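You operate a simulated robot arm through the tools that you are given. There is no shell and no other tool.

Carry out the task below with a simulated robot arm. There is one attempt and no reset: what you move stays moved.

JOB
Bag two limes, press LIME once for each, then press DONE.
Fine: the paper bag on the bench; the other limes stay in the grey tray.

It is judged by the outcome, as a careful person would: the job done as asked, and still so three seconds after it is handed in. It fails if anything else is knocked over, pushed out of place, dropped, spilled or broken.

ROBOT AND FRAMES
A 6-joint arm with a two-finger parallel gripper, fixed in place. Base frame: the origin is at the foot of the arm, x ahead of it, y to its left, z up; the work surface is at about z = 0.86. Readings come in m, rad, newtons and seconds.
With the tool pointing down near the work surface it reaches from about 0.26 to 0.68 m from the base axis. Its first joint turns from -2.897 to 2.897 rad. Payload 1.57 kg.
Tool frame: the origin (TCP) lies between the finger pads and is the grasp point; the fingertips stand 0.03 m ahead of it; z points along the fingers, y is the line along which they close. The gripper opens to 0.11 m. The fingers are 0.024 m wide and 0.012 m thick; the gripper's body (0.048 by 0.112 m) begins 0.078 m behind the TCP.
Orientation is that of the tool frame in the base frame, as [roll, pitch, yaw] about the fixed x, y, z axes, in that order (R = Rz(yaw) Ry(pitch) Rx(roll)). With the fingers straight down and closing along the base's y, the tool's x points along the base's -x, its y along +y and its z along -z.

CONTROLS
- The arm moves only by the tool send_rows. Its argument "motion" is a list of rows, each a list of 3 entries, a list of its own where there are three numbers: the turn, a rotation vector about the tool's x, y, z in rad, then the shift along the tool's x, y, z in m, then the closure, from 0 (fully open) to 1 (shut). In form: [[[wx, wy, wz], [tx, ty, tz], jaw], ...]. A call has 1 to 20 rows; each row shifts and turns the commanded pose from where the row before left it, along the tool's axes as they then stand. A row lasts 0.2 s, in which the tool goes at most 0.05 m and 0.15 rad; a call with a longer step from one row to the next is refused whole, and so is a gripper value outside its range. Where a pose cannot be reached the arm comes as near as it can. A force on the tool above 40 N (or 10 N above the force at the start of the call, whichever is more), or a blocked arm, ends the call early, and 0.2 s more pass. The fingers move at their own pace (about 0.108 m/s each) and stop on an object; they squeeze with about 43 N. The grip force told is the motor's: it shows also when the fingers shut on nothing. Time passes only in rows, and 0.2 s behind the last, so rows that do not move let the fingers close. The reply holds the time, the measured pose of the TCP, the force on the tool along the base axes, the opening and the grip force, in the units named above and with some noise, with the torque about the TCP (base axes, N m) and any sound that the robot's microphone picked up.
- Cameras (640 x 400 px; columns grow to the right, rows downward): "scene" is fixed at [0.4, 0.6507, 1.6163]; the picture's right is [-0.81, 0.59, 0.00], its down [0.54, 0.74, -0.40] and it looks along [-0.24, -0.33, -0.92] (base axes); focal length 289 px, centre (320, 200). "wrist" rides on the gripper at [0.07, 0.016, -0.141] in the tool frame; the picture's right is [-0.23, 0.97, 0.00], its down [-0.86, -0.20, -0.48] and it looks along [-0.47, -0.11, 0.88] (tool axes); focal length 222 px, centre (320, 200). There is no depth. A picture from a camera that has moved, and an enlarged one, comes with that camera's place and axes in the base frame and with its lens.
- snapshot(camera): a new picture of that camera. The clock stands still meanwhile.
- raise_lower(by): slides the trunk up (or, below 0, down) by that many m; the arm rides with it, the base frame stays. It gives what a move gives, with no picture.
- close_up(camera, box): a new picture of the part [left, top, right, bottom] of that camera's present view, enlarged. The clock stands still meanwhile.
- hand_in(): hands the job in; it is judged then, once.

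Places have to be worked out from the pictures, the camera data and where the tool is seen. Open the gripper and draw the arm clear of the work before you hand the job in, unless the task says otherwise.

The tools are called as a command line: name --argument value ..., lists and objects as JSON in quotes. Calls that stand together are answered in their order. send_rows: Moves the arm, as the interface text tells. Its arguments: {"type":"object","properties":{"motion":{"type":"array","items":{"type":"array"}}},"required":["motion"]} The other tools are called the same way: raise_lower (by) slides the trunk up or down; snapshot (camera) takes a picture; close_up (camera, box) takes an enlarged picture of a part of a camera's view; hand_in () hands the job in.

At the start:

```text
t: 0.0
eef_pos: [0.1225, 0.4781, 1.2819]
tcp_rot: [-3.141, -0.001, -3.141]
wrist_force: [0.5, -0.2, -0.2]
ft_torque: [0.0, -0.01, 0.01]
opening: 0.1099
grasp_force: 0.2
trunk travel left (down, up): [-0.275, 0.315]
```

scene: 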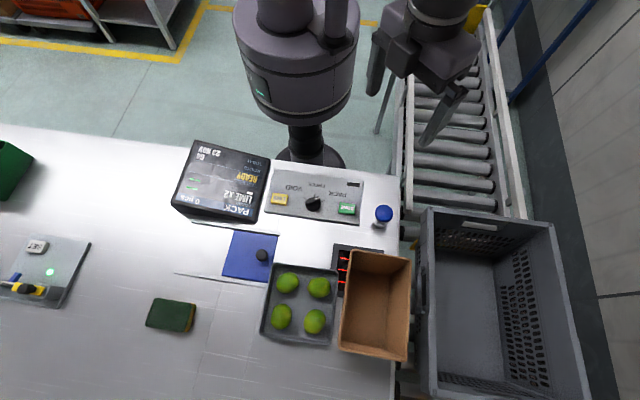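
wrist: 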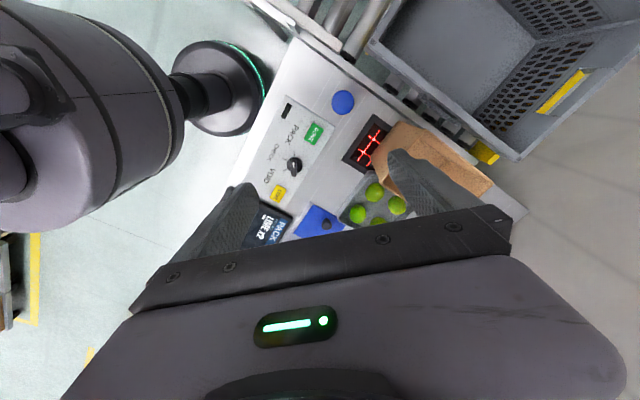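

I'll start by looking closely at the panel, the display, the tray and the bag before moving anything.

close_up --camera "scene" --box '[160, 130, 420, 292]'

close_up --camera "scene" --box '[240, 230, 420, 370]'

close_up --camera "wrist" --box '[230, 70, 510, 250]'

```text
2.46 times, centred on (290, 211) of scene
camera zoom: at [0.4, 0.6507, 1.6163], right [-0.81, 0.59, 0.0], down [0.54, 0.74, -0.4], along [-0.24, -0.33, -0.92], focal length 710 px, centre (394, 173)
```

zoom: 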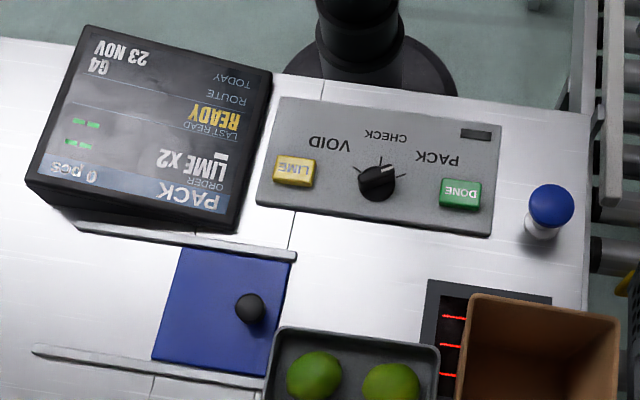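

```text
2.86 times, centred on (330, 300) of scene
camera zoom: at [0.4, 0.6507, 1.6163], right [-0.81, 0.59, 0.0], down [0.54, 0.74, -0.4], along [-0.24, -0.33, -0.92], focal length 825 px, centre (291, -86)
```

zoom: 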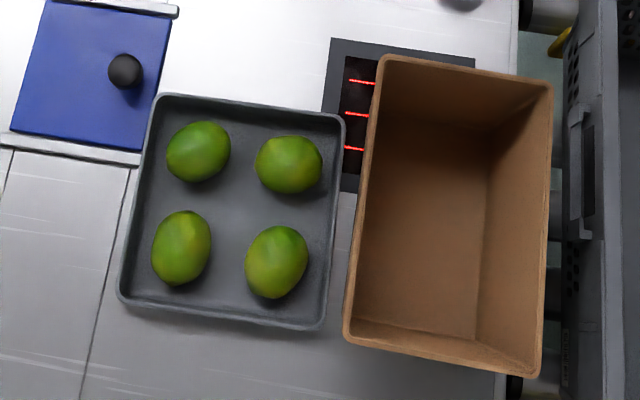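

```text
2.22 times, centred on (370, 160) of wrist
camera zoom: at [0.0522, 0.4948, 1.423], right [0.23, 0.97, 0.0], down [0.86, -0.2, 0.48], along [0.47, -0.11, -0.88], focal length 494 px, centre (209, 289)
```

zoom: 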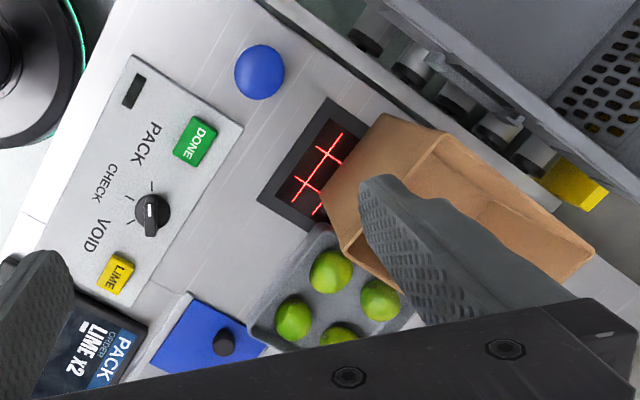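

The view shows a LIME (yellow) and a DONE (green) button, a rotary mode selector, a display, four limes in the grey tray and the tall paper bag. I'll zoom in further on the selector and display to see what mode it is in.

close_up --camera "scene" --box '[260, 160, 370, 229]'

close_up --camera "scene" --box '[165, 130, 285, 230]'

close_up --camera "wrist" --box '[255, 80, 365, 210]'

close_up --camera "scene" --box '[0, 230, 220, 368]'

```text
5.80 times, centred on (315, 194) of scene
camera zoom: at [0.4, 0.6507, 1.6163], right [-0.81, 0.59, 0.0], down [0.54, 0.74, -0.4], along [-0.24, -0.33, -0.92], focal length 1673 px, centre (349, 232)
```

zoom: 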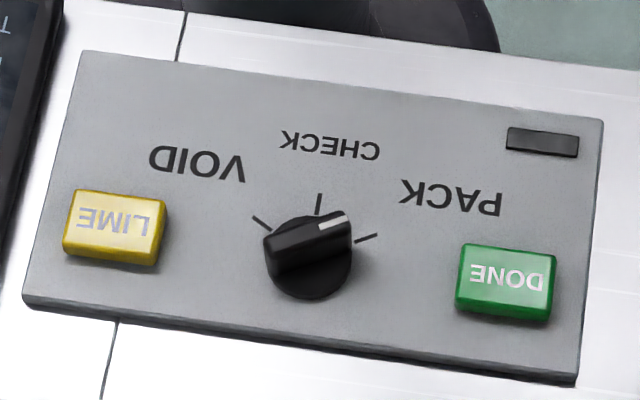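

```text
4.00 times, centred on (225, 180) of scene
camera zoom: at [0.4, 0.6507, 1.6163], right [-0.81, 0.59, 0.0], down [0.54, 0.74, -0.4], along [-0.24, -0.33, -0.92], focal length 1154 px, centre (700, 280)
```

zoom: 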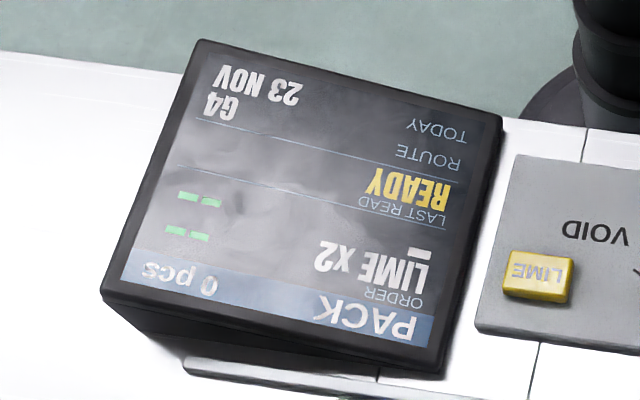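

```text
3.08 times, centred on (310, 145) of wrist
camera zoom: at [0.0522, 0.4948, 1.423], right [0.23, 0.97, 0.0], down [0.86, -0.2, 0.48], along [0.47, -0.11, -0.88], focal length 684 px, centre (351, 369)
```

zoom: 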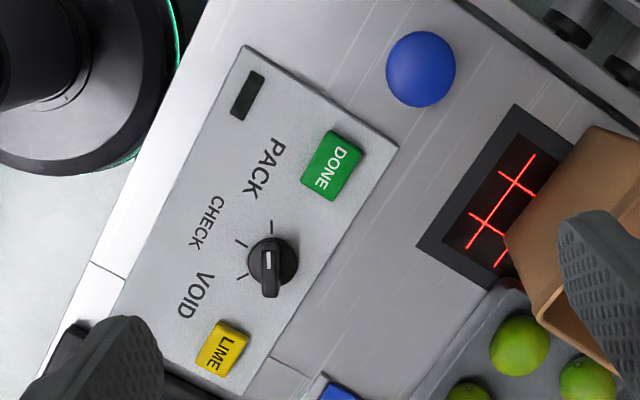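

```text
2.90 times, centred on (110, 299) of scene
camera zoom: at [0.4, 0.6507, 1.6163], right [-0.81, 0.59, 0.0], down [0.54, 0.74, -0.4], along [-0.24, -0.33, -0.92], focal length 837 px, centre (929, -87)
```

zoom: 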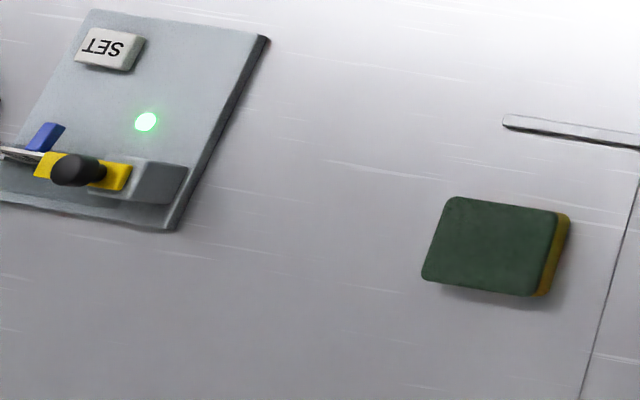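

The selector's white index points to PACK and the display reads "PACK 0 pcs, ORDER LIME x2", so the selector can stay as it is. By triangulation I get these positions:
- **Limes:** A≈(0.408,0.525) and B≈(0.351,0.580).
- **Bag:** rim at z≈1.015, centred near (0.28,0.68).
- **Buttons:** LIME≈(0.30,0.317) and DONE≈(0.164,0.452).

I'll move high above lime A and turn the fingers parallel to the bag's long side.

send_rows --motion '[[[0, 0, 0], [-0.0357, 0.0059, 0.0225], 0], [[0, 0, 0], [-0.0357, 0.0059, 0.0225], 0], [[0, 0, 0], [-0.0357, 0.0059, 0.0225], 0], [[0, 0, 0], [-0.0357, 0.0059, 0.0225], 0], [[0, 0, 0], [-0.0357, 0.0059, 0.0225], 0], [[0, 0, 0], [-0.0357, 0.0059, 0.0225], 0], [[0, 0, 0], [-0.0357, 0.0059, 0.0225], 0], [[0, 0, 0], [-0.0357, 0.0059, 0.0225], 0], [[0, 0, 0.1347], [0, 0, 0], 0], [[0, 0, 0.1347], [0, 0, 0], 0], [[0, 0, 0.1347], [0, 0, 0], 0], [[0, 0, 0.1347], [0, 0, 0], 0], [[0, 0, 0.1347], [0, 0, 0], 0], [[0, 0, 0.1347], [0, 0, 0], 0]]'

```text
t: 3.0
eef_pos: [0.4072, 0.5259, 1.1018]
tcp_rot: [-3.14, -0.001, 2.334]
wrist_force: [0.4, 0.2, 0.0]
ft_torque: [-0.04, 0.02, 0.01]
opening: 0.1099
grasp_force: 0.0
trunk travel left (down, up): [-0.275, 0.315]
```

The tool reached (0.407,0.526,1.102) with the yaw as planned. I'll take new pictures to refine the lime positions and see the gripper's shape.

snapshot --camera "wrist"

snapshot --camera "scene"

```text
taken
camera wrist: at [0.3711, 0.5878, 1.2431], right [0.86, 0.51, 0.0], down [0.45, -0.76, 0.48], along [0.24, -0.41, -0.88], focal length 222 px, centre (320, 200)
```

wrist: 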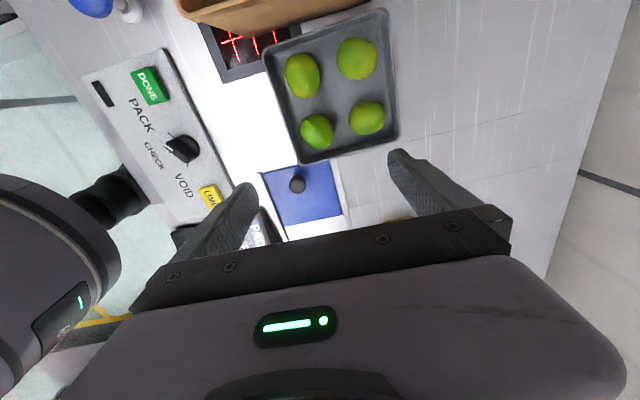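

```text
taken
```

scene: 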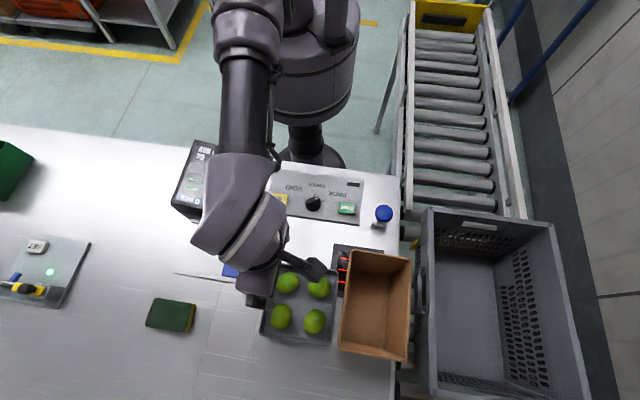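

Both cameras agree on the limes to within about 5 mm. I'll enlarge the wrist view to measure lime sizes and orientations, the gap to the tray walls and the rim height.

close_up --camera "wrist" --box '[250, 0, 410, 175]'

close_up --camera "scene" --box '[190, 130, 420, 370]'

```text
2.29 times, centred on (330, 88) of wrist
camera zoom: at [0.3711, 0.5878, 1.2431], right [0.86, 0.51, 0.0], down [0.45, -0.76, 0.48], along [0.24, -0.41, -0.88], focal length 508 px, centre (297, 457)
```

zoom: 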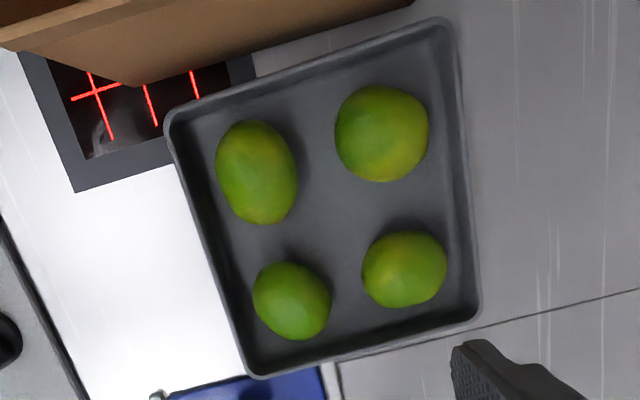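

```text
1.67 times, centred on (305, 250) of scene
camera zoom: at [0.4, 0.6507, 1.6163], right [-0.81, 0.59, 0.0], down [0.54, 0.74, -0.4], along [-0.24, -0.33, -0.92], focal length 481 px, centre (345, 117)
```

zoom: 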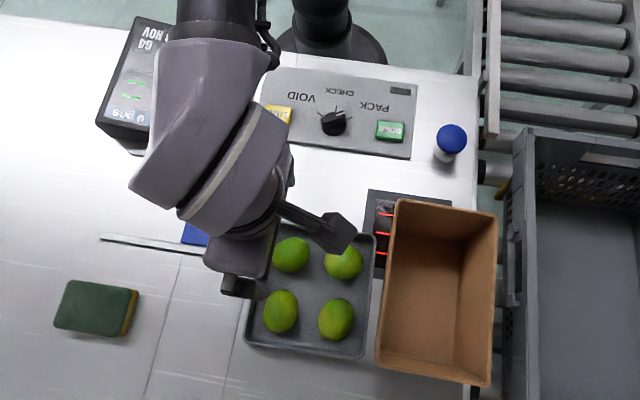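

The camera bracket is a solid part, so I'll have to mind it near the bag. Lime A is at about (0.4055,0.524), roughly 5 cm across. I'll descend to z≈0.965, just above the limes, with the jaws partly closed to about 7 cm, then check the alignment.

send_rows --motion '[[[0, 0, 0], [0, -0.0025, 0.03], 0.36], [[0, 0, 0], [0, 0, 0.035], 0.36], [[0, 0, 0], [0, 0, 0.035], 0.36], [[0, 0, 0], [0, 0, 0.0368], 0.36], [[0, 0, 0], [0, 0, 0], 0.36]]'

snapshot --camera "wrist"

close_up --camera "scene" --box '[220, 220, 420, 370]'

```text
t: 4.2
eef_pos: [0.4067, 0.5252, 0.9642]
tcp_rot: [-3.141, 0.0, 2.334]
wrist_force: [0.5, -0.1, 0.8]
ft_torque: [0.0, -0.01, 0.02]
opening: 0.0704
grasp_force: 0.1
trunk travel left (down, up): [-0.275, 0.315]
```

```text
taken
camera wrist: at [0.3697, 0.5871, 1.1052], right [0.86, 0.51, 0.0], down [0.45, -0.76, 0.48], along [0.24, -0.41, -0.88], focal length 222 px, centre (320, 200)
```

wrist: 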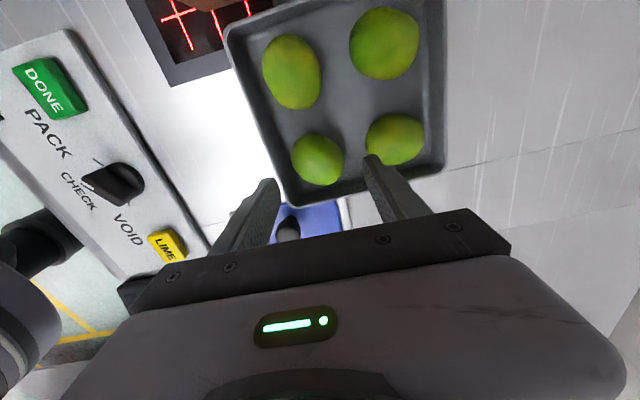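

```text
2.67 times, centred on (320, 295) of scene
camera zoom: at [0.4, 0.6507, 1.6163], right [-0.81, 0.59, 0.0], down [0.54, 0.74, -0.4], along [-0.24, -0.33, -0.92], focal length 770 px, centre (320, -53)
```

zoom: 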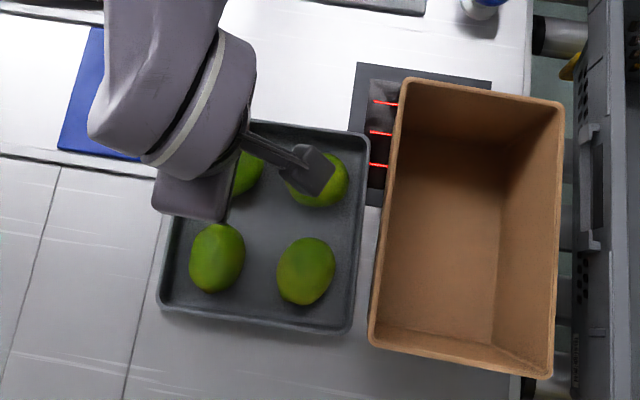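

Lime A now reads as (0.404,0.523), about 3 mm along −y from the tool. Before going lower I'll enlarge this view to judge the tray rim height against the fingertips.

close_up --camera "wrist" --box '[210, 90, 450, 240]'

```text
2.67 times, centred on (330, 165) of wrist
camera zoom: at [0.3697, 0.5871, 1.1052], right [0.86, 0.51, 0.0], down [0.45, -0.76, 0.48], along [0.24, -0.41, -0.88], focal length 592 px, centre (293, 293)
```

zoom: 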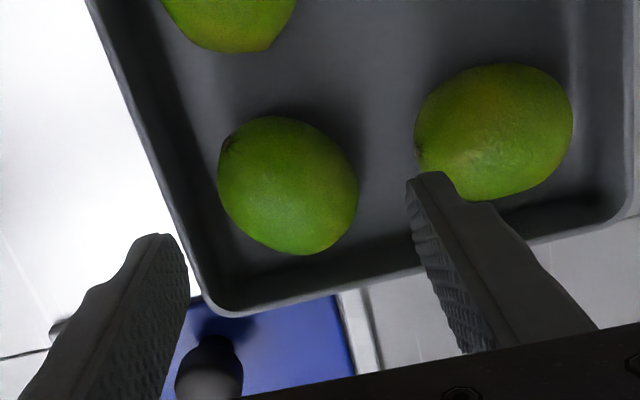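

Triangulating the rim puts it near z≈0.89–0.90, and the gap between lime and wall is only just a finger thickness. A grasp across the wall would hit the tray. Instead I'll close along base x, with both fingers beside the lime inside the tray corner and shifted slightly toward the tray centre. I'll rise a little, turn 43.7° and reposition.

send_rows --motion '[[[0, 0, 0], [0, 0, -0.02], 0.42], [[0, 0, 0.1275], [0, 0, 0], 0.42], [[0, 0, 0.1275], [0, 0, 0], 0.42], [[0, 0, 0.1275], [0, 0, 0], 0.42], [[0, 0, 0.1275], [0, 0, 0], 0.42], [[0, 0, 0.1275], [0, 0, 0], 0.42], [[0, 0, 0.1265], [0, 0, 0], 0.42], [[0, 0, 0], [0, 0, 0], 0.42]]'

```text
t: 6.0
eef_pos: [0.4054, 0.524, 0.9844]
tcp_rot: [3.141, 0.001, 1.566]
wrist_force: [0.7, -0.7, 0.2]
ft_torque: [-0.01, -0.03, 0.0]
opening: 0.0639
grasp_force: 0.0
trunk travel left (down, up): [-0.275, 0.315]
```

The yaw is now 90°, so the fingers close along x. I'll shift 7 mm toward the tray centre, come down slightly and take a close look.

send_rows --motion '[[[0, 0, 0], [0.007, 0, 0.02], 0.42], [[0, 0, 0], [0, 0, 0], 0.42]]'

snapshot --camera "wrist"

close_up --camera "wrist" --box '[210, 90, 450, 240]'

close_up --camera "scene" --box '[240, 240, 400, 360]'

```text
t: 6.6
eef_pos: [0.4065, 0.5302, 0.9637]
tcp_rot: [3.14, 0.001, 1.57]
wrist_force: [0.3, -0.2, -0.5]
ft_torque: [-0.01, -0.06, 0.01]
opening: 0.0637
grasp_force: 0.0
trunk travel left (down, up): [-0.275, 0.315]
```

```text
taken
camera wrist: at [0.4218, 0.601, 1.1058], right [0.97, -0.23, 0.0], down [-0.2, -0.85, 0.48], along [-0.11, -0.47, -0.88], focal length 222 px, centre (320, 200)
```

wrist: 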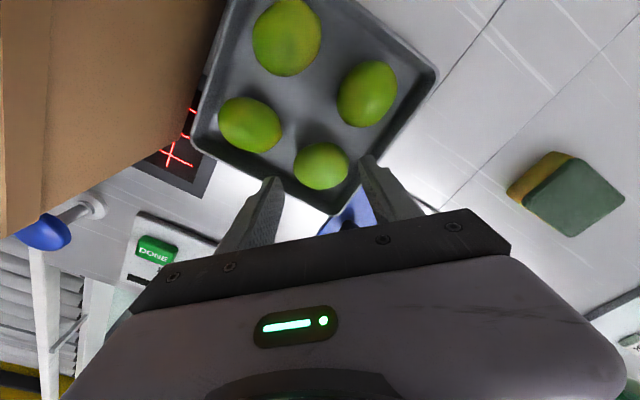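

```text
2.67 times, centred on (330, 165) of wrist
camera zoom: at [0.4218, 0.601, 1.1058], right [0.97, -0.23, 0.0], down [-0.2, -0.85, 0.48], along [-0.11, -0.47, -0.88], focal length 592 px, centre (293, 293)
```

zoom: 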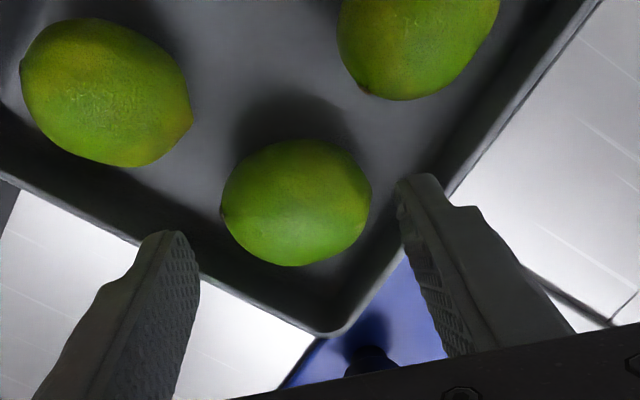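

```text
3.33 times, centred on (320, 300) of scene
camera zoom: at [0.4, 0.6507, 1.6163], right [-0.81, 0.59, 0.0], down [0.54, 0.74, -0.4], along [-0.24, -0.33, -0.92], focal length 962 px, centre (320, -133)
```

zoom: 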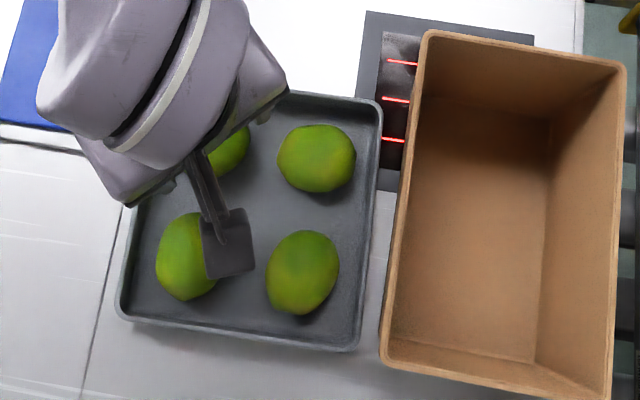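

Lime A is confirmed at (0.405,0.5235), and both fingers have about 4–8 mm of room to the walls and to the neighbouring limes. I'll centre in x, open slightly to 6.7 cm and descend gently to TCP z≈0.903.

send_rows --motion '[[[0, 0, 0], [0.001, -0.0013, 0], 0.39], [[0, 0, 0], [0, 0, 0.015], 0.39], [[0, 0, 0], [0, 0, 0.015], 0.39], [[0, 0, 0], [0, 0, 0.01], 0.39], [[0, 0, 0], [0, 0, 0.01], 0.39], [[0, 0, 0], [0, 0, 0.01], 0.39], [[0, 0, 0], [0, 0, 0], 0.39]]'

close_up --camera "wrist" --box '[210, 90, 450, 240]'

```text
t: 8.2
eef_pos: [0.4045, 0.5317, 0.9051]
tcp_rot: [-3.141, 0.002, 1.569]
wrist_force: [0.2, 0.5, 0.7]
ft_torque: [0.01, 0.0, 0.01]
opening: 0.0671
grasp_force: 0.0
trunk travel left (down, up): [-0.275, 0.315]
```

```text
2.67 times, centred on (330, 165) of wrist
camera zoom: at [0.4206, 0.602, 1.0464], right [0.97, -0.23, 0.0], down [-0.2, -0.86, 0.48], along [-0.11, -0.47, -0.88], focal length 592 px, centre (293, 293)
```

zoom: 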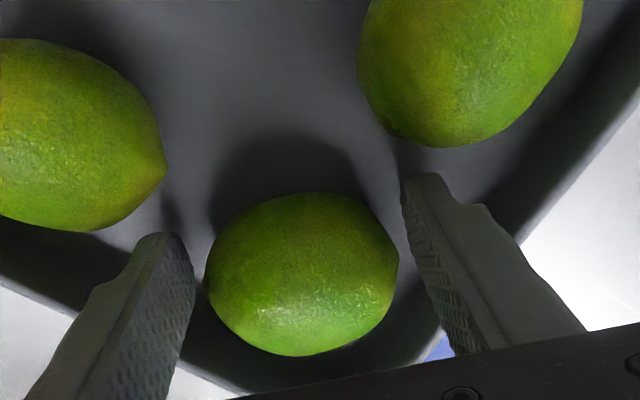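

There is no contact force and the lime sits between the fingers with clear gaps on both sides. I'll go 3 mm lower and close.

send_rows --motion '[[[0, 0, 0], [0, 0, 0.003], 0.39], [[0, 0, 0], [0, 0, 0], 0.39], [[0, 0, 0], [0, 0, 0], 0.6], [[0, 0, 0], [0, 0, 0], 1], [[0, 0, 0], [0, 0, 0], 1], [[0, 0, 0], [0, 0, 0], 1]]'

close_up --camera "wrist" --box '[210, 90, 450, 240]'

```text
t: 9.6
eef_pos: [0.4046, 0.5301, 0.903]
tcp_rot: [-3.14, -0.002, 1.569]
wrist_force: [-0.5, 0.8, 0.4]
ft_torque: [-0.01, -0.04, 0.0]
opening: 0.056
grasp_force: 43.4
trunk travel left (down, up): [-0.275, 0.315]
```

```text
2.67 times, centred on (330, 165) of wrist
camera zoom: at [0.4201, 0.6015, 1.0434], right [0.97, -0.23, 0.0], down [-0.2, -0.86, 0.48], along [-0.11, -0.46, -0.88], focal length 592 px, centre (293, 293)
```

zoom: 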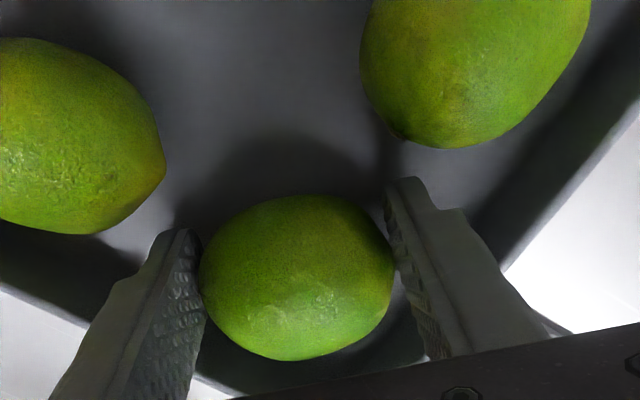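

The lime is gripped, with the opening stopped at 0.056 m and 43 N. I'll lift straight up to z≈1.11 and check the hold.

send_rows --motion '[[[0, 0, 0], [0, 0, -0.01], 1], [[0, 0, 0], [0, 0, -0.02], 1], [[0, 0, 0], [0, 0, -0.03], 1], [[0, 0, 0], [0, 0, -0.035], 1], [[0, 0, 0], [0, 0, -0.035], 1], [[0, 0, 0], [0, 0, -0.035], 1], [[0, 0, 0], [0, 0, -0.035], 1], [[0, 0, 0], [0, 0, -0.01], 1], [[0, 0, 0], [0, 0, 0], 1]]'

snapshot --camera "wrist"

snapshot --camera "scene"

```text
t: 11.6
eef_pos: [0.4041, 0.5327, 1.111]
tcp_rot: [-3.14, -0.001, 1.57]
wrist_force: [0.0, 0.0, -1.4]
ft_torque: [0.01, 0.02, -0.04]
opening: 0.0559
grasp_force: 43.0
trunk travel left (down, up): [-0.275, 0.315]
```

```text
taken
camera wrist: at [0.4202, 0.6022, 1.253], right [0.97, -0.23, 0.0], down [-0.2, -0.85, 0.48], along [-0.11, -0.47, -0.88], focal length 222 px, centre (320, 200)
```

wrist: 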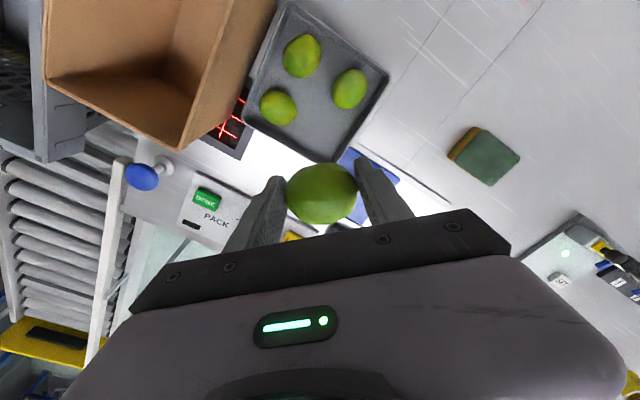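

```text
taken
```

scene: 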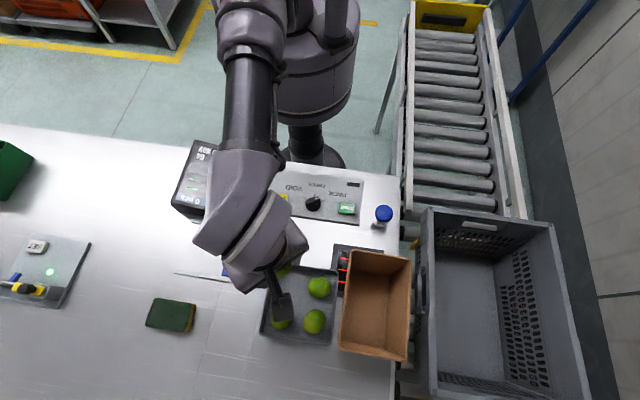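

Lime A is held firmly and the other three limes are undisturbed. The new view confirms the bag rim corners P1≈(0.257,0.571) and P2≈(0.170,0.663) at z≈1.015. I'll tilt the tool 15° outward for reach and move over the bag at (0.257,0.658), staying above the rim.

send_rows --motion '[[[0, 0.131, 0], [0, 0, 0], 1], [[0, 0.131, 0], [0, 0, 0], 1], [[0, 0, 0], [0.02445, -0.0294, 0.00573], 1], [[0, 0, 0], [0.02445, -0.0294, 0.00573], 1], [[0, 0, 0], [0.02445, -0.0294, 0.00573], 1], [[0, 0, 0], [0.02445, -0.0294, 0.00573], 1], [[0, 0, 0], [0.02445, -0.0294, 0.00573], 1], [[0, 0, 0], [0, 0, 0], 1]]'

snapshot --camera "wrist"

close_up --camera "scene" --box '[220, 220, 440, 385]'

```text
t: 13.4
eef_pos: [0.2567, 0.6559, 1.1154]
tcp_rot: [3.14, -0.262, 1.569]
wrist_force: [-0.5, 0.4, -0.8]
ft_torque: [0.01, -0.01, -0.02]
opening: 0.0559
grasp_force: 42.5
trunk travel left (down, up): [-0.275, 0.315]
```

```text
taken
camera wrist: at [0.2734, 0.6872, 1.2698], right [0.97, -0.22, -0.06], down [-0.2, -0.95, 0.24], along [-0.11, -0.22, -0.97], focal length 222 px, centre (320, 200)
```

wrist: 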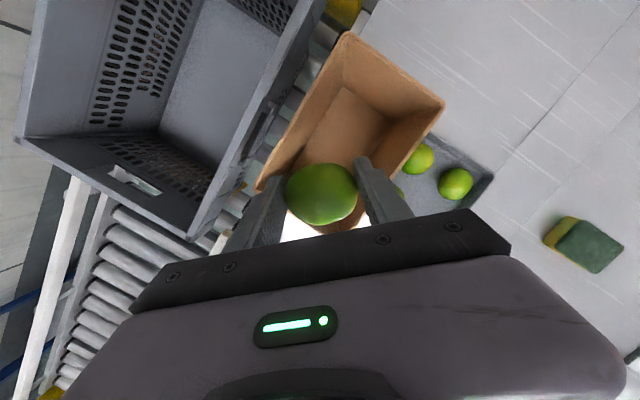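

```text
2.42 times, centred on (330, 302) of scene
camera zoom: at [0.4, 0.6507, 1.6163], right [-0.81, 0.59, 0.0], down [0.54, 0.74, -0.4], along [-0.24, -0.33, -0.92], focal length 700 px, centre (296, -48)
```

zoom: 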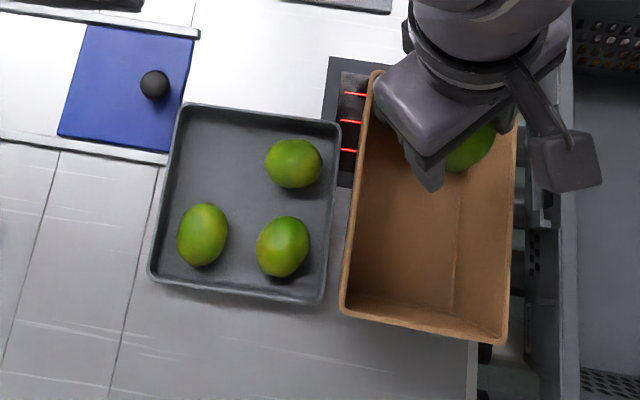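

The lime hangs over the bag opening, centred across its width at about (0.257,0.653). I'll move 1.2 cm further along the bag and lower so only the fingers enter, keeping the gripper body above the rim.

send_rows --motion '[[[0, 0, 0], [0.008, 0.0087, 0.0021], 1], [[0, 0, 0], [-0.0088, 0, 0.0328], 1], [[0, 0, 0], [-0.0088, 0, 0.0328], 1], [[0, 0, 0], [-0.0088, 0, 0.0328], 1], [[0, 0, 0], [-0.0065, 0, 0.0242], 1], [[0, 0, 0], [0, 0, 0], 1]]'

close_up --camera "scene" --box '[300, 220, 460, 385]'

snapshot --camera "wrist"

```text
t: 14.8
eef_pos: [0.2671, 0.6655, 0.9888]
tcp_rot: [3.141, -0.262, 1.569]
wrist_force: [-0.7, -0.4, -1.3]
ft_torque: [0.02, -0.03, 0.0]
opening: 0.0557
grasp_force: 43.0
trunk travel left (down, up): [-0.275, 0.315]
```

```text
2.42 times, centred on (380, 302) of scene
camera zoom: at [0.4, 0.6507, 1.6163], right [-0.81, 0.59, 0.0], down [0.54, 0.74, -0.4], along [-0.24, -0.33, -0.92], focal length 700 px, centre (174, -48)
```

zoom: 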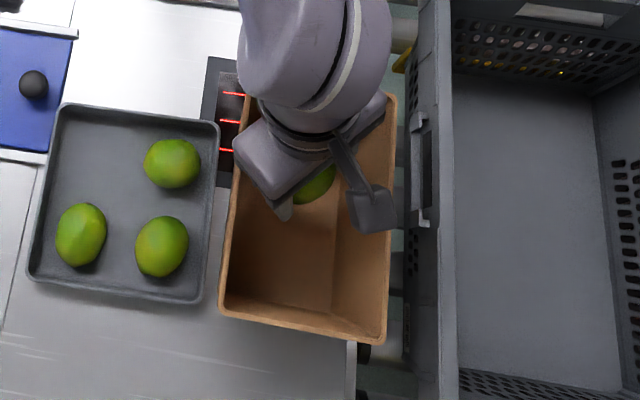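

```text
taken
camera wrist: at [0.2828, 0.6965, 1.1432], right [0.97, -0.22, -0.06], down [-0.2, -0.95, 0.24], along [-0.11, -0.22, -0.97], focal length 222 px, centre (320, 200)
```

wrist: 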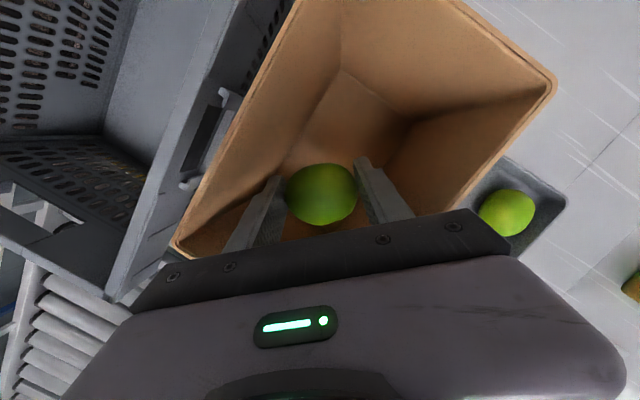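

The lime and fingertips are inside the bag with clearance all round. I'll lower another 2.7 cm and open the fingers to about 7.7 cm to let it go.

send_rows --motion '[[[0, 0, 0], [-0.0035, 0, 0.013], 1], [[0, 0, 0], [-0.0035, 0, 0.013], 1], [[0, 0, 0], [0, 0, 0], 1], [[0, 0, 0], [0, 0, 0], 0.4], [[0, 0, 0], [0, 0, 0], 0.3], [[0, 0, 0], [0, 0, 0], 0.3], [[0, 0, 0], [0, 0, 0], 0.3]]'

snapshot --camera "wrist"

```text
t: 16.4
eef_pos: [0.2674, 0.6661, 0.962]
tcp_rot: [3.141, -0.261, 1.57]
wrist_force: [0.6, -0.2, 0.1]
ft_torque: [-0.01, 0.01, 0.01]
opening: 0.0771
grasp_force: 0.0
trunk travel left (down, up): [-0.275, 0.315]
```

```text
taken
camera wrist: at [0.2825, 0.6971, 1.1168], right [0.97, -0.22, -0.06], down [-0.2, -0.95, 0.24], along [-0.11, -0.22, -0.97], focal length 222 px, centre (320, 200)
```

wrist: 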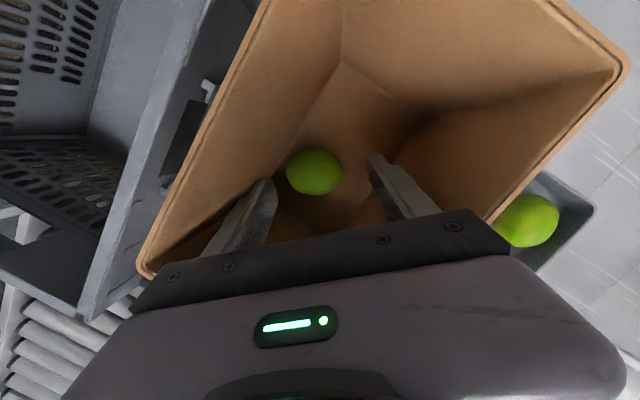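

The first lime is resting on the bag floor. I'll withdraw straight up and remove the tilt once the fingers are clear of the rim.

send_rows --motion '[[[0, 0, 0], [0.0088, 0, -0.0328], 0.3], [[0, 0, 0], [0.0104, 0, -0.0386], 0.3], [[0, 0, 0], [0.0104, 0, -0.0386], 0.3], [[0, 0, 0], [0.0104, 0, -0.0386], 0.3], [[0, 0, 0], [0.0052, 0, -0.0193], 0.3], [[0, -0.131, 0], [0, 0, 0], 0.3], [[0, -0.131, 0], [0, 0, 0], 0.3], [[0, 0, 0], [0, 0, 0], 0.3]]'

snapshot --camera "scene"

snapshot --camera "wrist"

```text
t: 18.2
eef_pos: [0.2506, 0.6373, 1.131]
tcp_rot: [3.138, -0.07, 1.569]
wrist_force: [0.3, -0.4, 0.5]
ft_torque: [-0.01, 0.02, -0.03]
opening: 0.077
grasp_force: 0.0
out of reach, approached as far as the arm can: row 6, 7
trunk travel left (down, up): [-0.275, 0.315]
```

```text
taken
```

scene: 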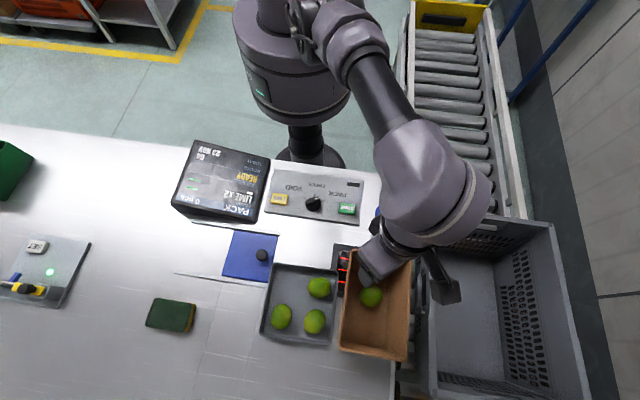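

```text
taken
camera wrist: at [0.2663, 0.6967, 1.2775], right [0.97, -0.23, -0.01], down [-0.2, -0.89, 0.42], along [-0.11, -0.4, -0.91], focal length 222 px, centre (320, 200)
```

wrist: 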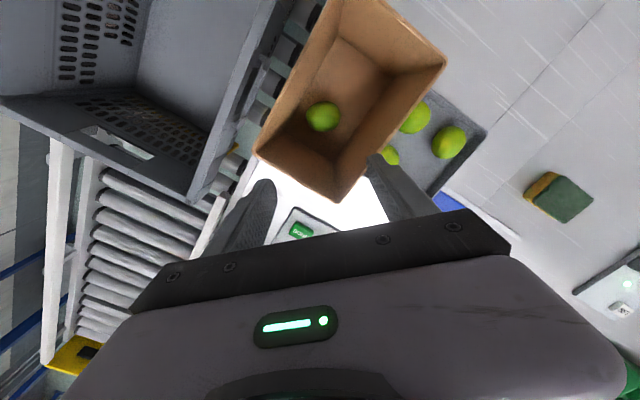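

The un-tilt hit the reach limit over the bag, as that spot is too far for a vertical tool. The bag and its lime are fine. I'll move back toward the tray, still high, and turn the tool to close along base y for lime B.

send_rows --motion '[[[0, 0, 0], [-0.029, 0.02575, 0], 0.3], [[0, 0, 0], [-0.029, 0.02575, 0], 0.3], [[0, 0, 0], [-0.029, 0.02575, 0], 0.3], [[0, 0, 0], [-0.029, 0.02575, 0], 0.3], [[0, 0, -0.1428], [0, 0, 0], 0.3], [[0, 0, -0.1428], [0, 0, 0], 0.3], [[0, 0, -0.1428], [0, 0, 0], 0.3], [[0, 0, -0.1428], [0, 0, 0], 0.3], [[0, 0, -0.1428], [0, 0, 0], 0.3], [[0, 0, -0.1428], [0, 0, 0], 0.3], [[0, 0, -0.1428], [0, 0, 0], 0.3], [[0, 0, -0.1428], [0, 0, 0], 0.3], [[0, 0, -0.1428], [0, 0, 0], 0.3], [[0, 0, -0.1428], [0, 0, 0], 0.3], [[0, 0, -0.1428], [0, 0, 0], 0.3], [[0, 0, 0], [0, 0, 0], 0.39]]'

snapshot --camera "wrist"

close_up --camera "scene" --box '[240, 240, 420, 370]'

```text
t: 21.6
eef_pos: [0.3807, 0.57, 1.133]
tcp_rot: [3.073, 0.0, 3.139]
wrist_force: [0.1, -0.1, -0.2]
ft_torque: [0.02, -0.03, 0.03]
opening: 0.0669
grasp_force: 0.0
out of reach, approached as far as the arm can: row 1, 2, 3, 4
trunk travel left (down, up): [-0.275, 0.315]
```

```text
taken
camera wrist: at [0.3094, 0.5775, 1.2743], right [0.23, 0.97, 0.07], down [0.85, -0.23, 0.46], along [0.47, -0.05, -0.88], focal length 222 px, centre (320, 200)
```

wrist: 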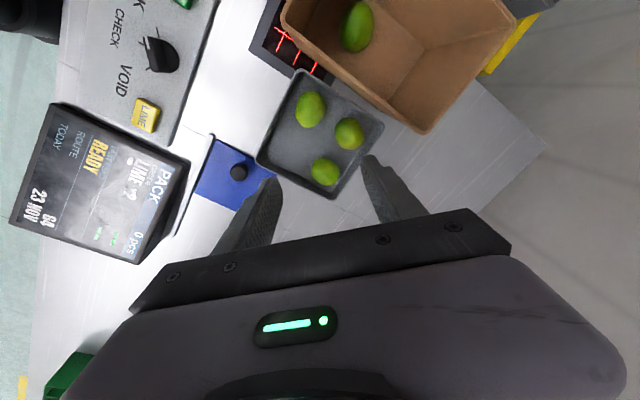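

```text
3.08 times, centred on (330, 305) of scene
camera zoom: at [0.4, 0.6507, 1.6163], right [-0.81, 0.59, 0.0], down [0.54, 0.74, -0.4], along [-0.24, -0.33, -0.92], focal length 888 px, centre (289, -123)
```

zoom: 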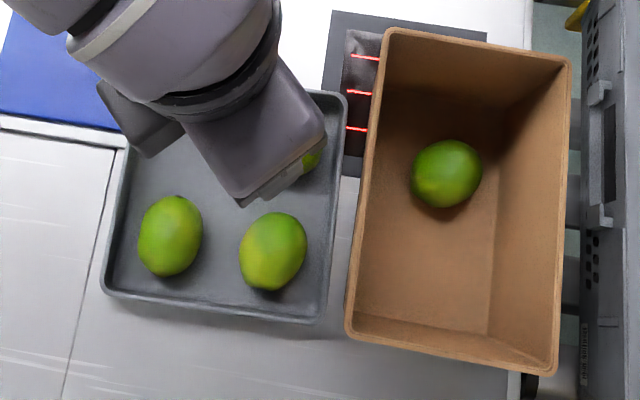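

The first lime rests in the middle of the bag and the other three are undisturbed. Lime B reads as about (0.349,0.580). The tool still has a small 4° lean, which I'll keep and extend so the gripper body leans away from the bag. I'll move above B at z≈1.00 and look again.

send_rows --motion '[[[0, 0, 0], [0.0055, -0.0003, 0.0333], 0.39], [[0, 0, 0], [0.0055, -0.0003, 0.0333], 0.39], [[0, 0, 0], [0.0055, -0.0003, 0.0333], 0.39], [[0, 0, 0], [0.0055, -0.0003, 0.0333], 0.39], [[-0.0315, 0.0965, 0], [0, 0, 0], 0.39], [[0, 0, 0], [0, 0, 0], 0.39]]'

snapshot --camera "wrist"

close_up --camera "wrist" --box '[210, 70, 450, 220]'

close_up --camera "scene" --box '[240, 240, 420, 370]'

```text
t: 23.0
eef_pos: [0.3613, 0.5843, 0.9979]
tcp_rot: [3.039, -0.095, -3.137]
wrist_force: [-0.6, -0.9, -0.2]
ft_torque: [-0.01, 0.02, 0.01]
opening: 0.0672
grasp_force: 0.1
out of reach, approached as far as the arm can: row 1, 2
trunk travel left (down, up): [-0.275, 0.315]
```

```text
taken
camera wrist: at [0.3052, 0.5867, 1.1471], right [0.23, 0.97, 0.08], down [0.9, -0.24, 0.37], along [0.38, -0.02, -0.93], focal length 222 px, centre (320, 200)
```

wrist: 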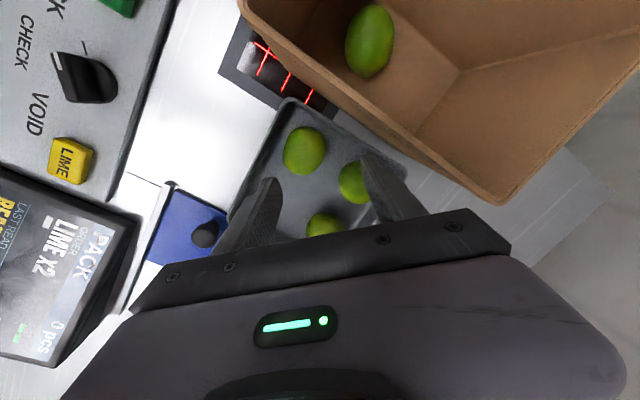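

```text
2.67 times, centred on (330, 145) of wrist
camera zoom: at [0.3052, 0.5867, 1.1471], right [0.23, 0.97, 0.08], down [0.9, -0.24, 0.37], along [0.38, -0.02, -0.93], focal length 592 px, centre (293, 347)
```

zoom: 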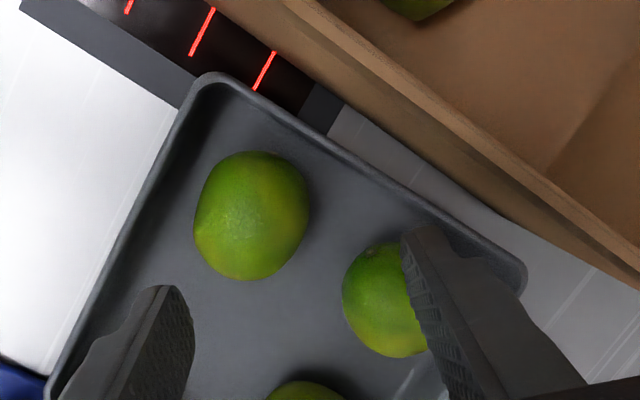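

```text
3.08 times, centred on (330, 305) of scene
camera zoom: at [0.4, 0.6507, 1.6163], right [-0.81, 0.59, 0.0], down [0.54, 0.74, -0.4], along [-0.24, -0.33, -0.92], focal length 888 px, centre (289, -123)
```

zoom: 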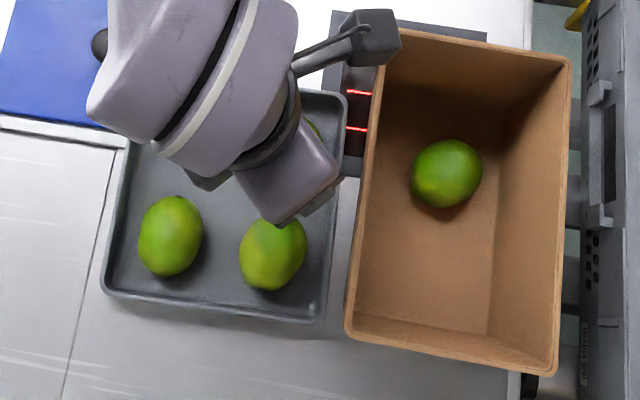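

The tool leans about 8° away from the bag as intended. B reads as (0.3485,0.579) with about 4–6 mm of room to the walls on each side. I'll fine-position to (0.360,0.5755) at z≈0.963, narrow the jaws to 6.3 cm and check before descending.

send_rows --motion '[[[0, 0, 0], [-0.001, -0.0062, 0.0168], 0.427], [[0, 0, 0], [-0.001, -0.0061, 0.0167], 0.427], [[0, 0, 0], [0, 0, 0], 0.427], [[0, 0, 0], [0, 0, 0], 0.427]]'

close_up --camera "wrist" --box '[210, 70, 450, 220]'

```text
t: 24.0
eef_pos: [0.3619, 0.5767, 0.9651]
tcp_rot: [3.044, -0.099, -3.137]
wrist_force: [0.2, 0.6, 0.1]
ft_torque: [0.0, 0.01, -0.02]
opening: 0.0632
grasp_force: 0.0
trunk travel left (down, up): [-0.275, 0.315]
```

```text
2.67 times, centred on (330, 145) of wrist
camera zoom: at [0.3047, 0.5796, 1.113], right [0.23, 0.97, 0.07], down [0.9, -0.24, 0.37], along [0.38, -0.02, -0.93], focal length 592 px, centre (293, 347)
```

zoom: 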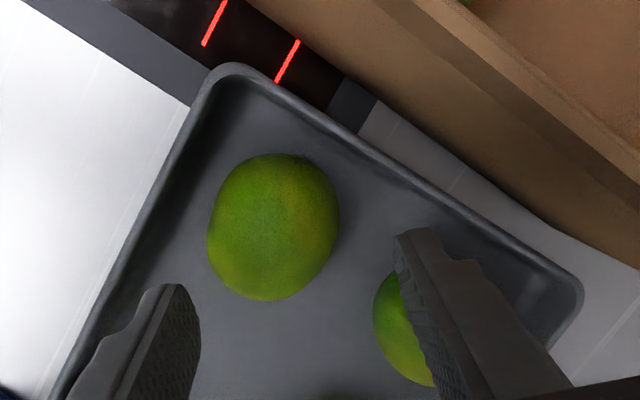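

B is at (0.348,0.579) and the fingers straddle it with room to spare. I'll descend vertically in small steps to TCP z≈0.904 and watch the force.

send_rows --motion '[[[0, 0, 0], [-0.0008, -0.0015, 0.0123], 0.427], [[0, 0, 0], [-0.0008, -0.0015, 0.0123], 0.427], [[0, 0, 0], [-0.0008, -0.0015, 0.0123], 0.427], [[0, 0, 0], [-0.0008, -0.0015, 0.0123], 0.427], [[0, 0, 0], [-0.0008, -0.0015, 0.0115], 0.427], [[0, 0, 0], [0, 0, 0], 0.427], [[0, 0, 0], [0, 0, 0], 0.427]]'

close_up --camera "wrist" --box '[210, 90, 450, 240]'

close_up --camera "scene" --box '[240, 230, 420, 370]'

```text
t: 25.6
eef_pos: [0.3566, 0.57, 0.9043]
tcp_rot: [3.039, -0.095, -3.135]
wrist_force: [-0.2, 0.6, 0.9]
ft_torque: [0.0, -0.02, -0.01]
opening: 0.063
grasp_force: 0.1
out of reach, approached as far as the arm can: row 5
trunk travel left (down, up): [-0.275, 0.315]
```

```text
2.67 times, centred on (330, 165) of wrist
camera zoom: at [0.2993, 0.5728, 1.0527], right [0.23, 0.97, 0.08], down [0.9, -0.24, 0.37], along [0.38, -0.02, -0.92], focal length 592 px, centre (293, 293)
```

zoom: 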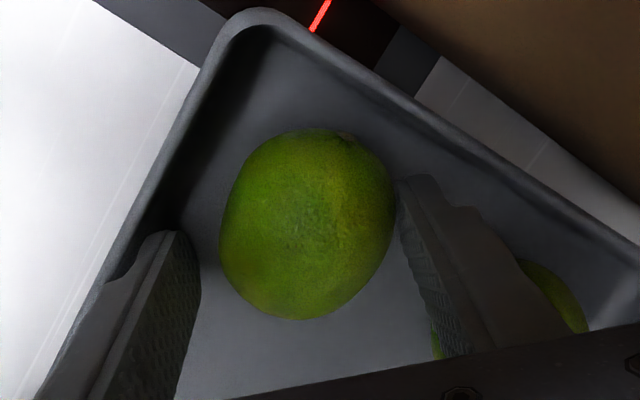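

```text
2.86 times, centred on (330, 300) of scene
camera zoom: at [0.4, 0.6507, 1.6163], right [-0.81, 0.59, 0.0], down [0.54, 0.74, -0.4], along [-0.24, -0.33, -0.92], focal length 825 px, centre (291, -86)
```

zoom: 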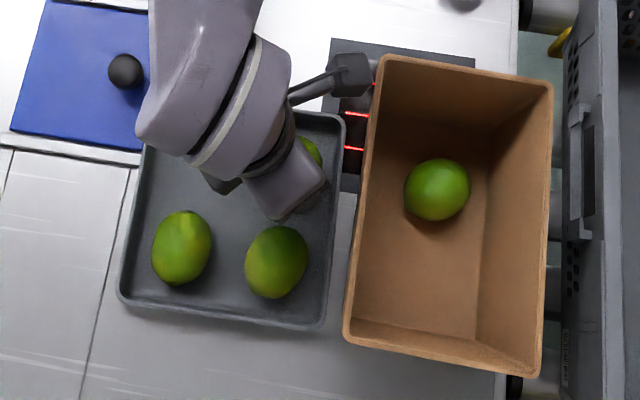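

The arm is at its reach limit at (0.3566,0.570,0.904). The lime is still between the fingers with no contact force and a few millimetres off-centre, so closing will centre it away from the bag. I'll close now.

send_rows --motion '[[[0, 0, 0], [0, 0, 0], 0.5], [[0, 0, 0], [0, 0, 0], 0.6], [[0, 0, 0], [0, 0, 0], 1], [[0, 0, 0], [0, 0, 0], 1], [[0, 0, 0], [0, 0, 0], 1]]'

close_up --camera "wrist" --box '[210, 90, 450, 240]'

```text
t: 26.8
eef_pos: [0.3556, 0.5715, 0.904]
tcp_rot: [3.041, -0.096, -3.138]
wrist_force: [0.0, 0.1, -0.1]
ft_torque: [0.01, -0.03, 0.0]
opening: 0.0509
grasp_force: 43.2
trunk travel left (down, up): [-0.275, 0.315]
```

```text
2.67 times, centred on (330, 165) of wrist
camera zoom: at [0.2993, 0.5728, 1.0528], right [0.23, 0.97, 0.08], down [0.9, -0.24, 0.37], along [0.38, -0.02, -0.92], focal length 592 px, centre (293, 293)
```

zoom: 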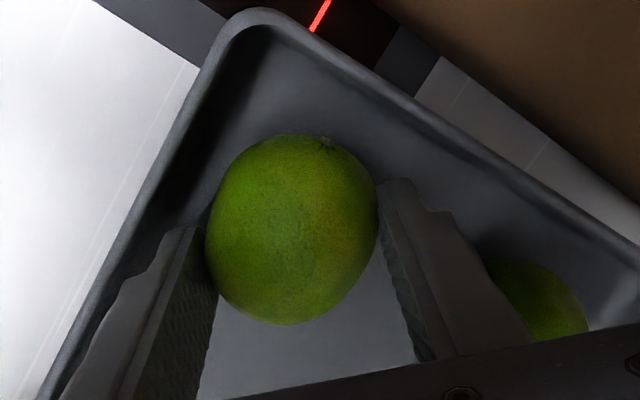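

Gripped at 0.051 m and 43 N. I'll lift slowly at first to check that it doesn't slip, keeping the motion vertical.

send_rows --motion '[[[0, 0, 0], [0.0009, 0.001, -0.0099], 1], [[0, 0, 0], [0.0009, 0.001, -0.0099], 1], [[0, 0, 0], [0.0014, 0.0015, -0.0149], 1], [[0, 0, 0], [0, 0, 0], 1]]'

close_up --camera "wrist" --box '[210, 90, 450, 240]'

```text
t: 27.8
eef_pos: [0.358, 0.5744, 0.938]
tcp_rot: [3.045, -0.099, -3.137]
wrist_force: [-0.6, 0.7, 0.1]
ft_torque: [0.0, -0.03, 0.01]
opening: 0.051
grasp_force: 42.8
out of reach, approached as far as the arm can: row 3
trunk travel left (down, up): [-0.275, 0.315]
```

```text
2.67 times, centred on (330, 165) of wrist
camera zoom: at [0.3019, 0.5772, 1.0871], right [0.23, 0.97, 0.07], down [0.9, -0.24, 0.37], along [0.38, -0.02, -0.93], focal length 592 px, centre (293, 293)
```

zoom: 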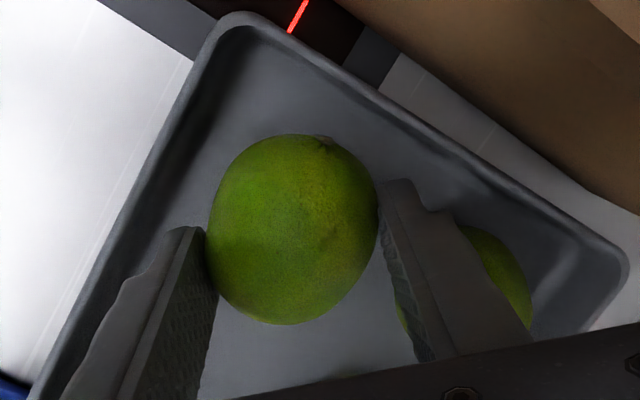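

The lime lifts cleanly with the gripper. I'll keep raising to z≈1.12, easing back in −y to stay inside the reach and away from the bag.

send_rows --motion '[[[0, 0, 0], [0.0029, -0.0009, -0.0306], 1], [[0, 0, 0], [0.0029, -0.0009, -0.0306], 1], [[0, 0, 0], [0.0029, -0.0009, -0.0306], 1], [[0, 0, 0], [0.0029, -0.0009, -0.0306], 1], [[0, 0, 0], [0.0029, -0.0009, -0.0306], 1], [[0, 0, 0], [0.0029, -0.0009, -0.0306], 1], [[0, 0, 0], [0, 0, 0], 1]]'

snapshot --camera "wrist"

close_up --camera "scene" --box '[240, 230, 420, 370]'

```text
t: 29.4
eef_pos: [0.3718, 0.5703, 1.121]
tcp_rot: [3.047, -0.098, -3.136]
wrist_force: [-0.1, -0.3, -0.7]
ft_torque: [0.0, 0.01, -0.01]
opening: 0.0507
grasp_force: 43.3
out of reach, approached as far as the arm can: row 1, 2, 3, 4
trunk travel left (down, up): [-0.275, 0.315]
```

```text
taken
camera wrist: at [0.3152, 0.5725, 1.2683], right [0.23, 0.97, 0.07], down [0.9, -0.24, 0.37], along [0.38, -0.02, -0.93], focal length 222 px, centre (320, 200)
```

wrist: 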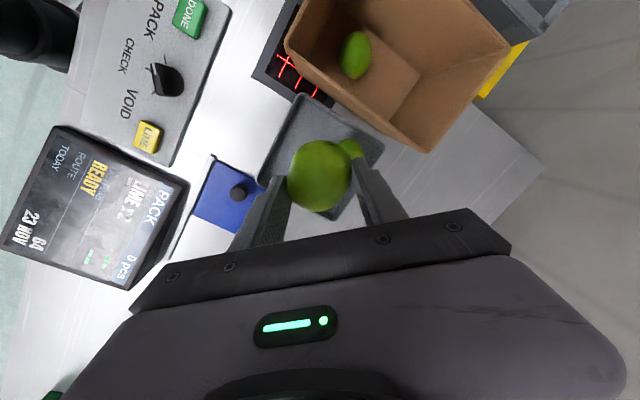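

```text
2.86 times, centred on (330, 300) of scene
camera zoom: at [0.4, 0.6507, 1.6163], right [-0.81, 0.59, 0.0], down [0.54, 0.74, -0.4], along [-0.24, -0.33, -0.92], focal length 825 px, centre (291, -86)
```

zoom: 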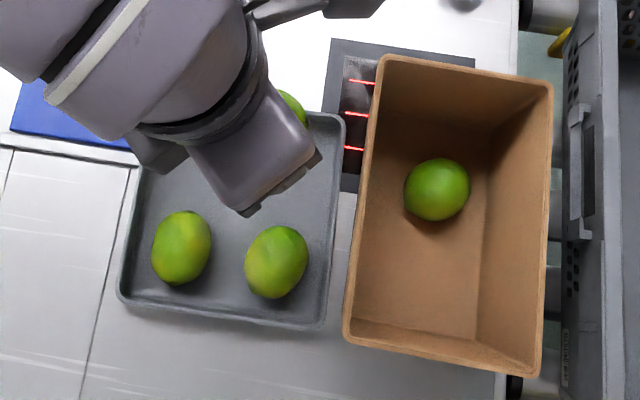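

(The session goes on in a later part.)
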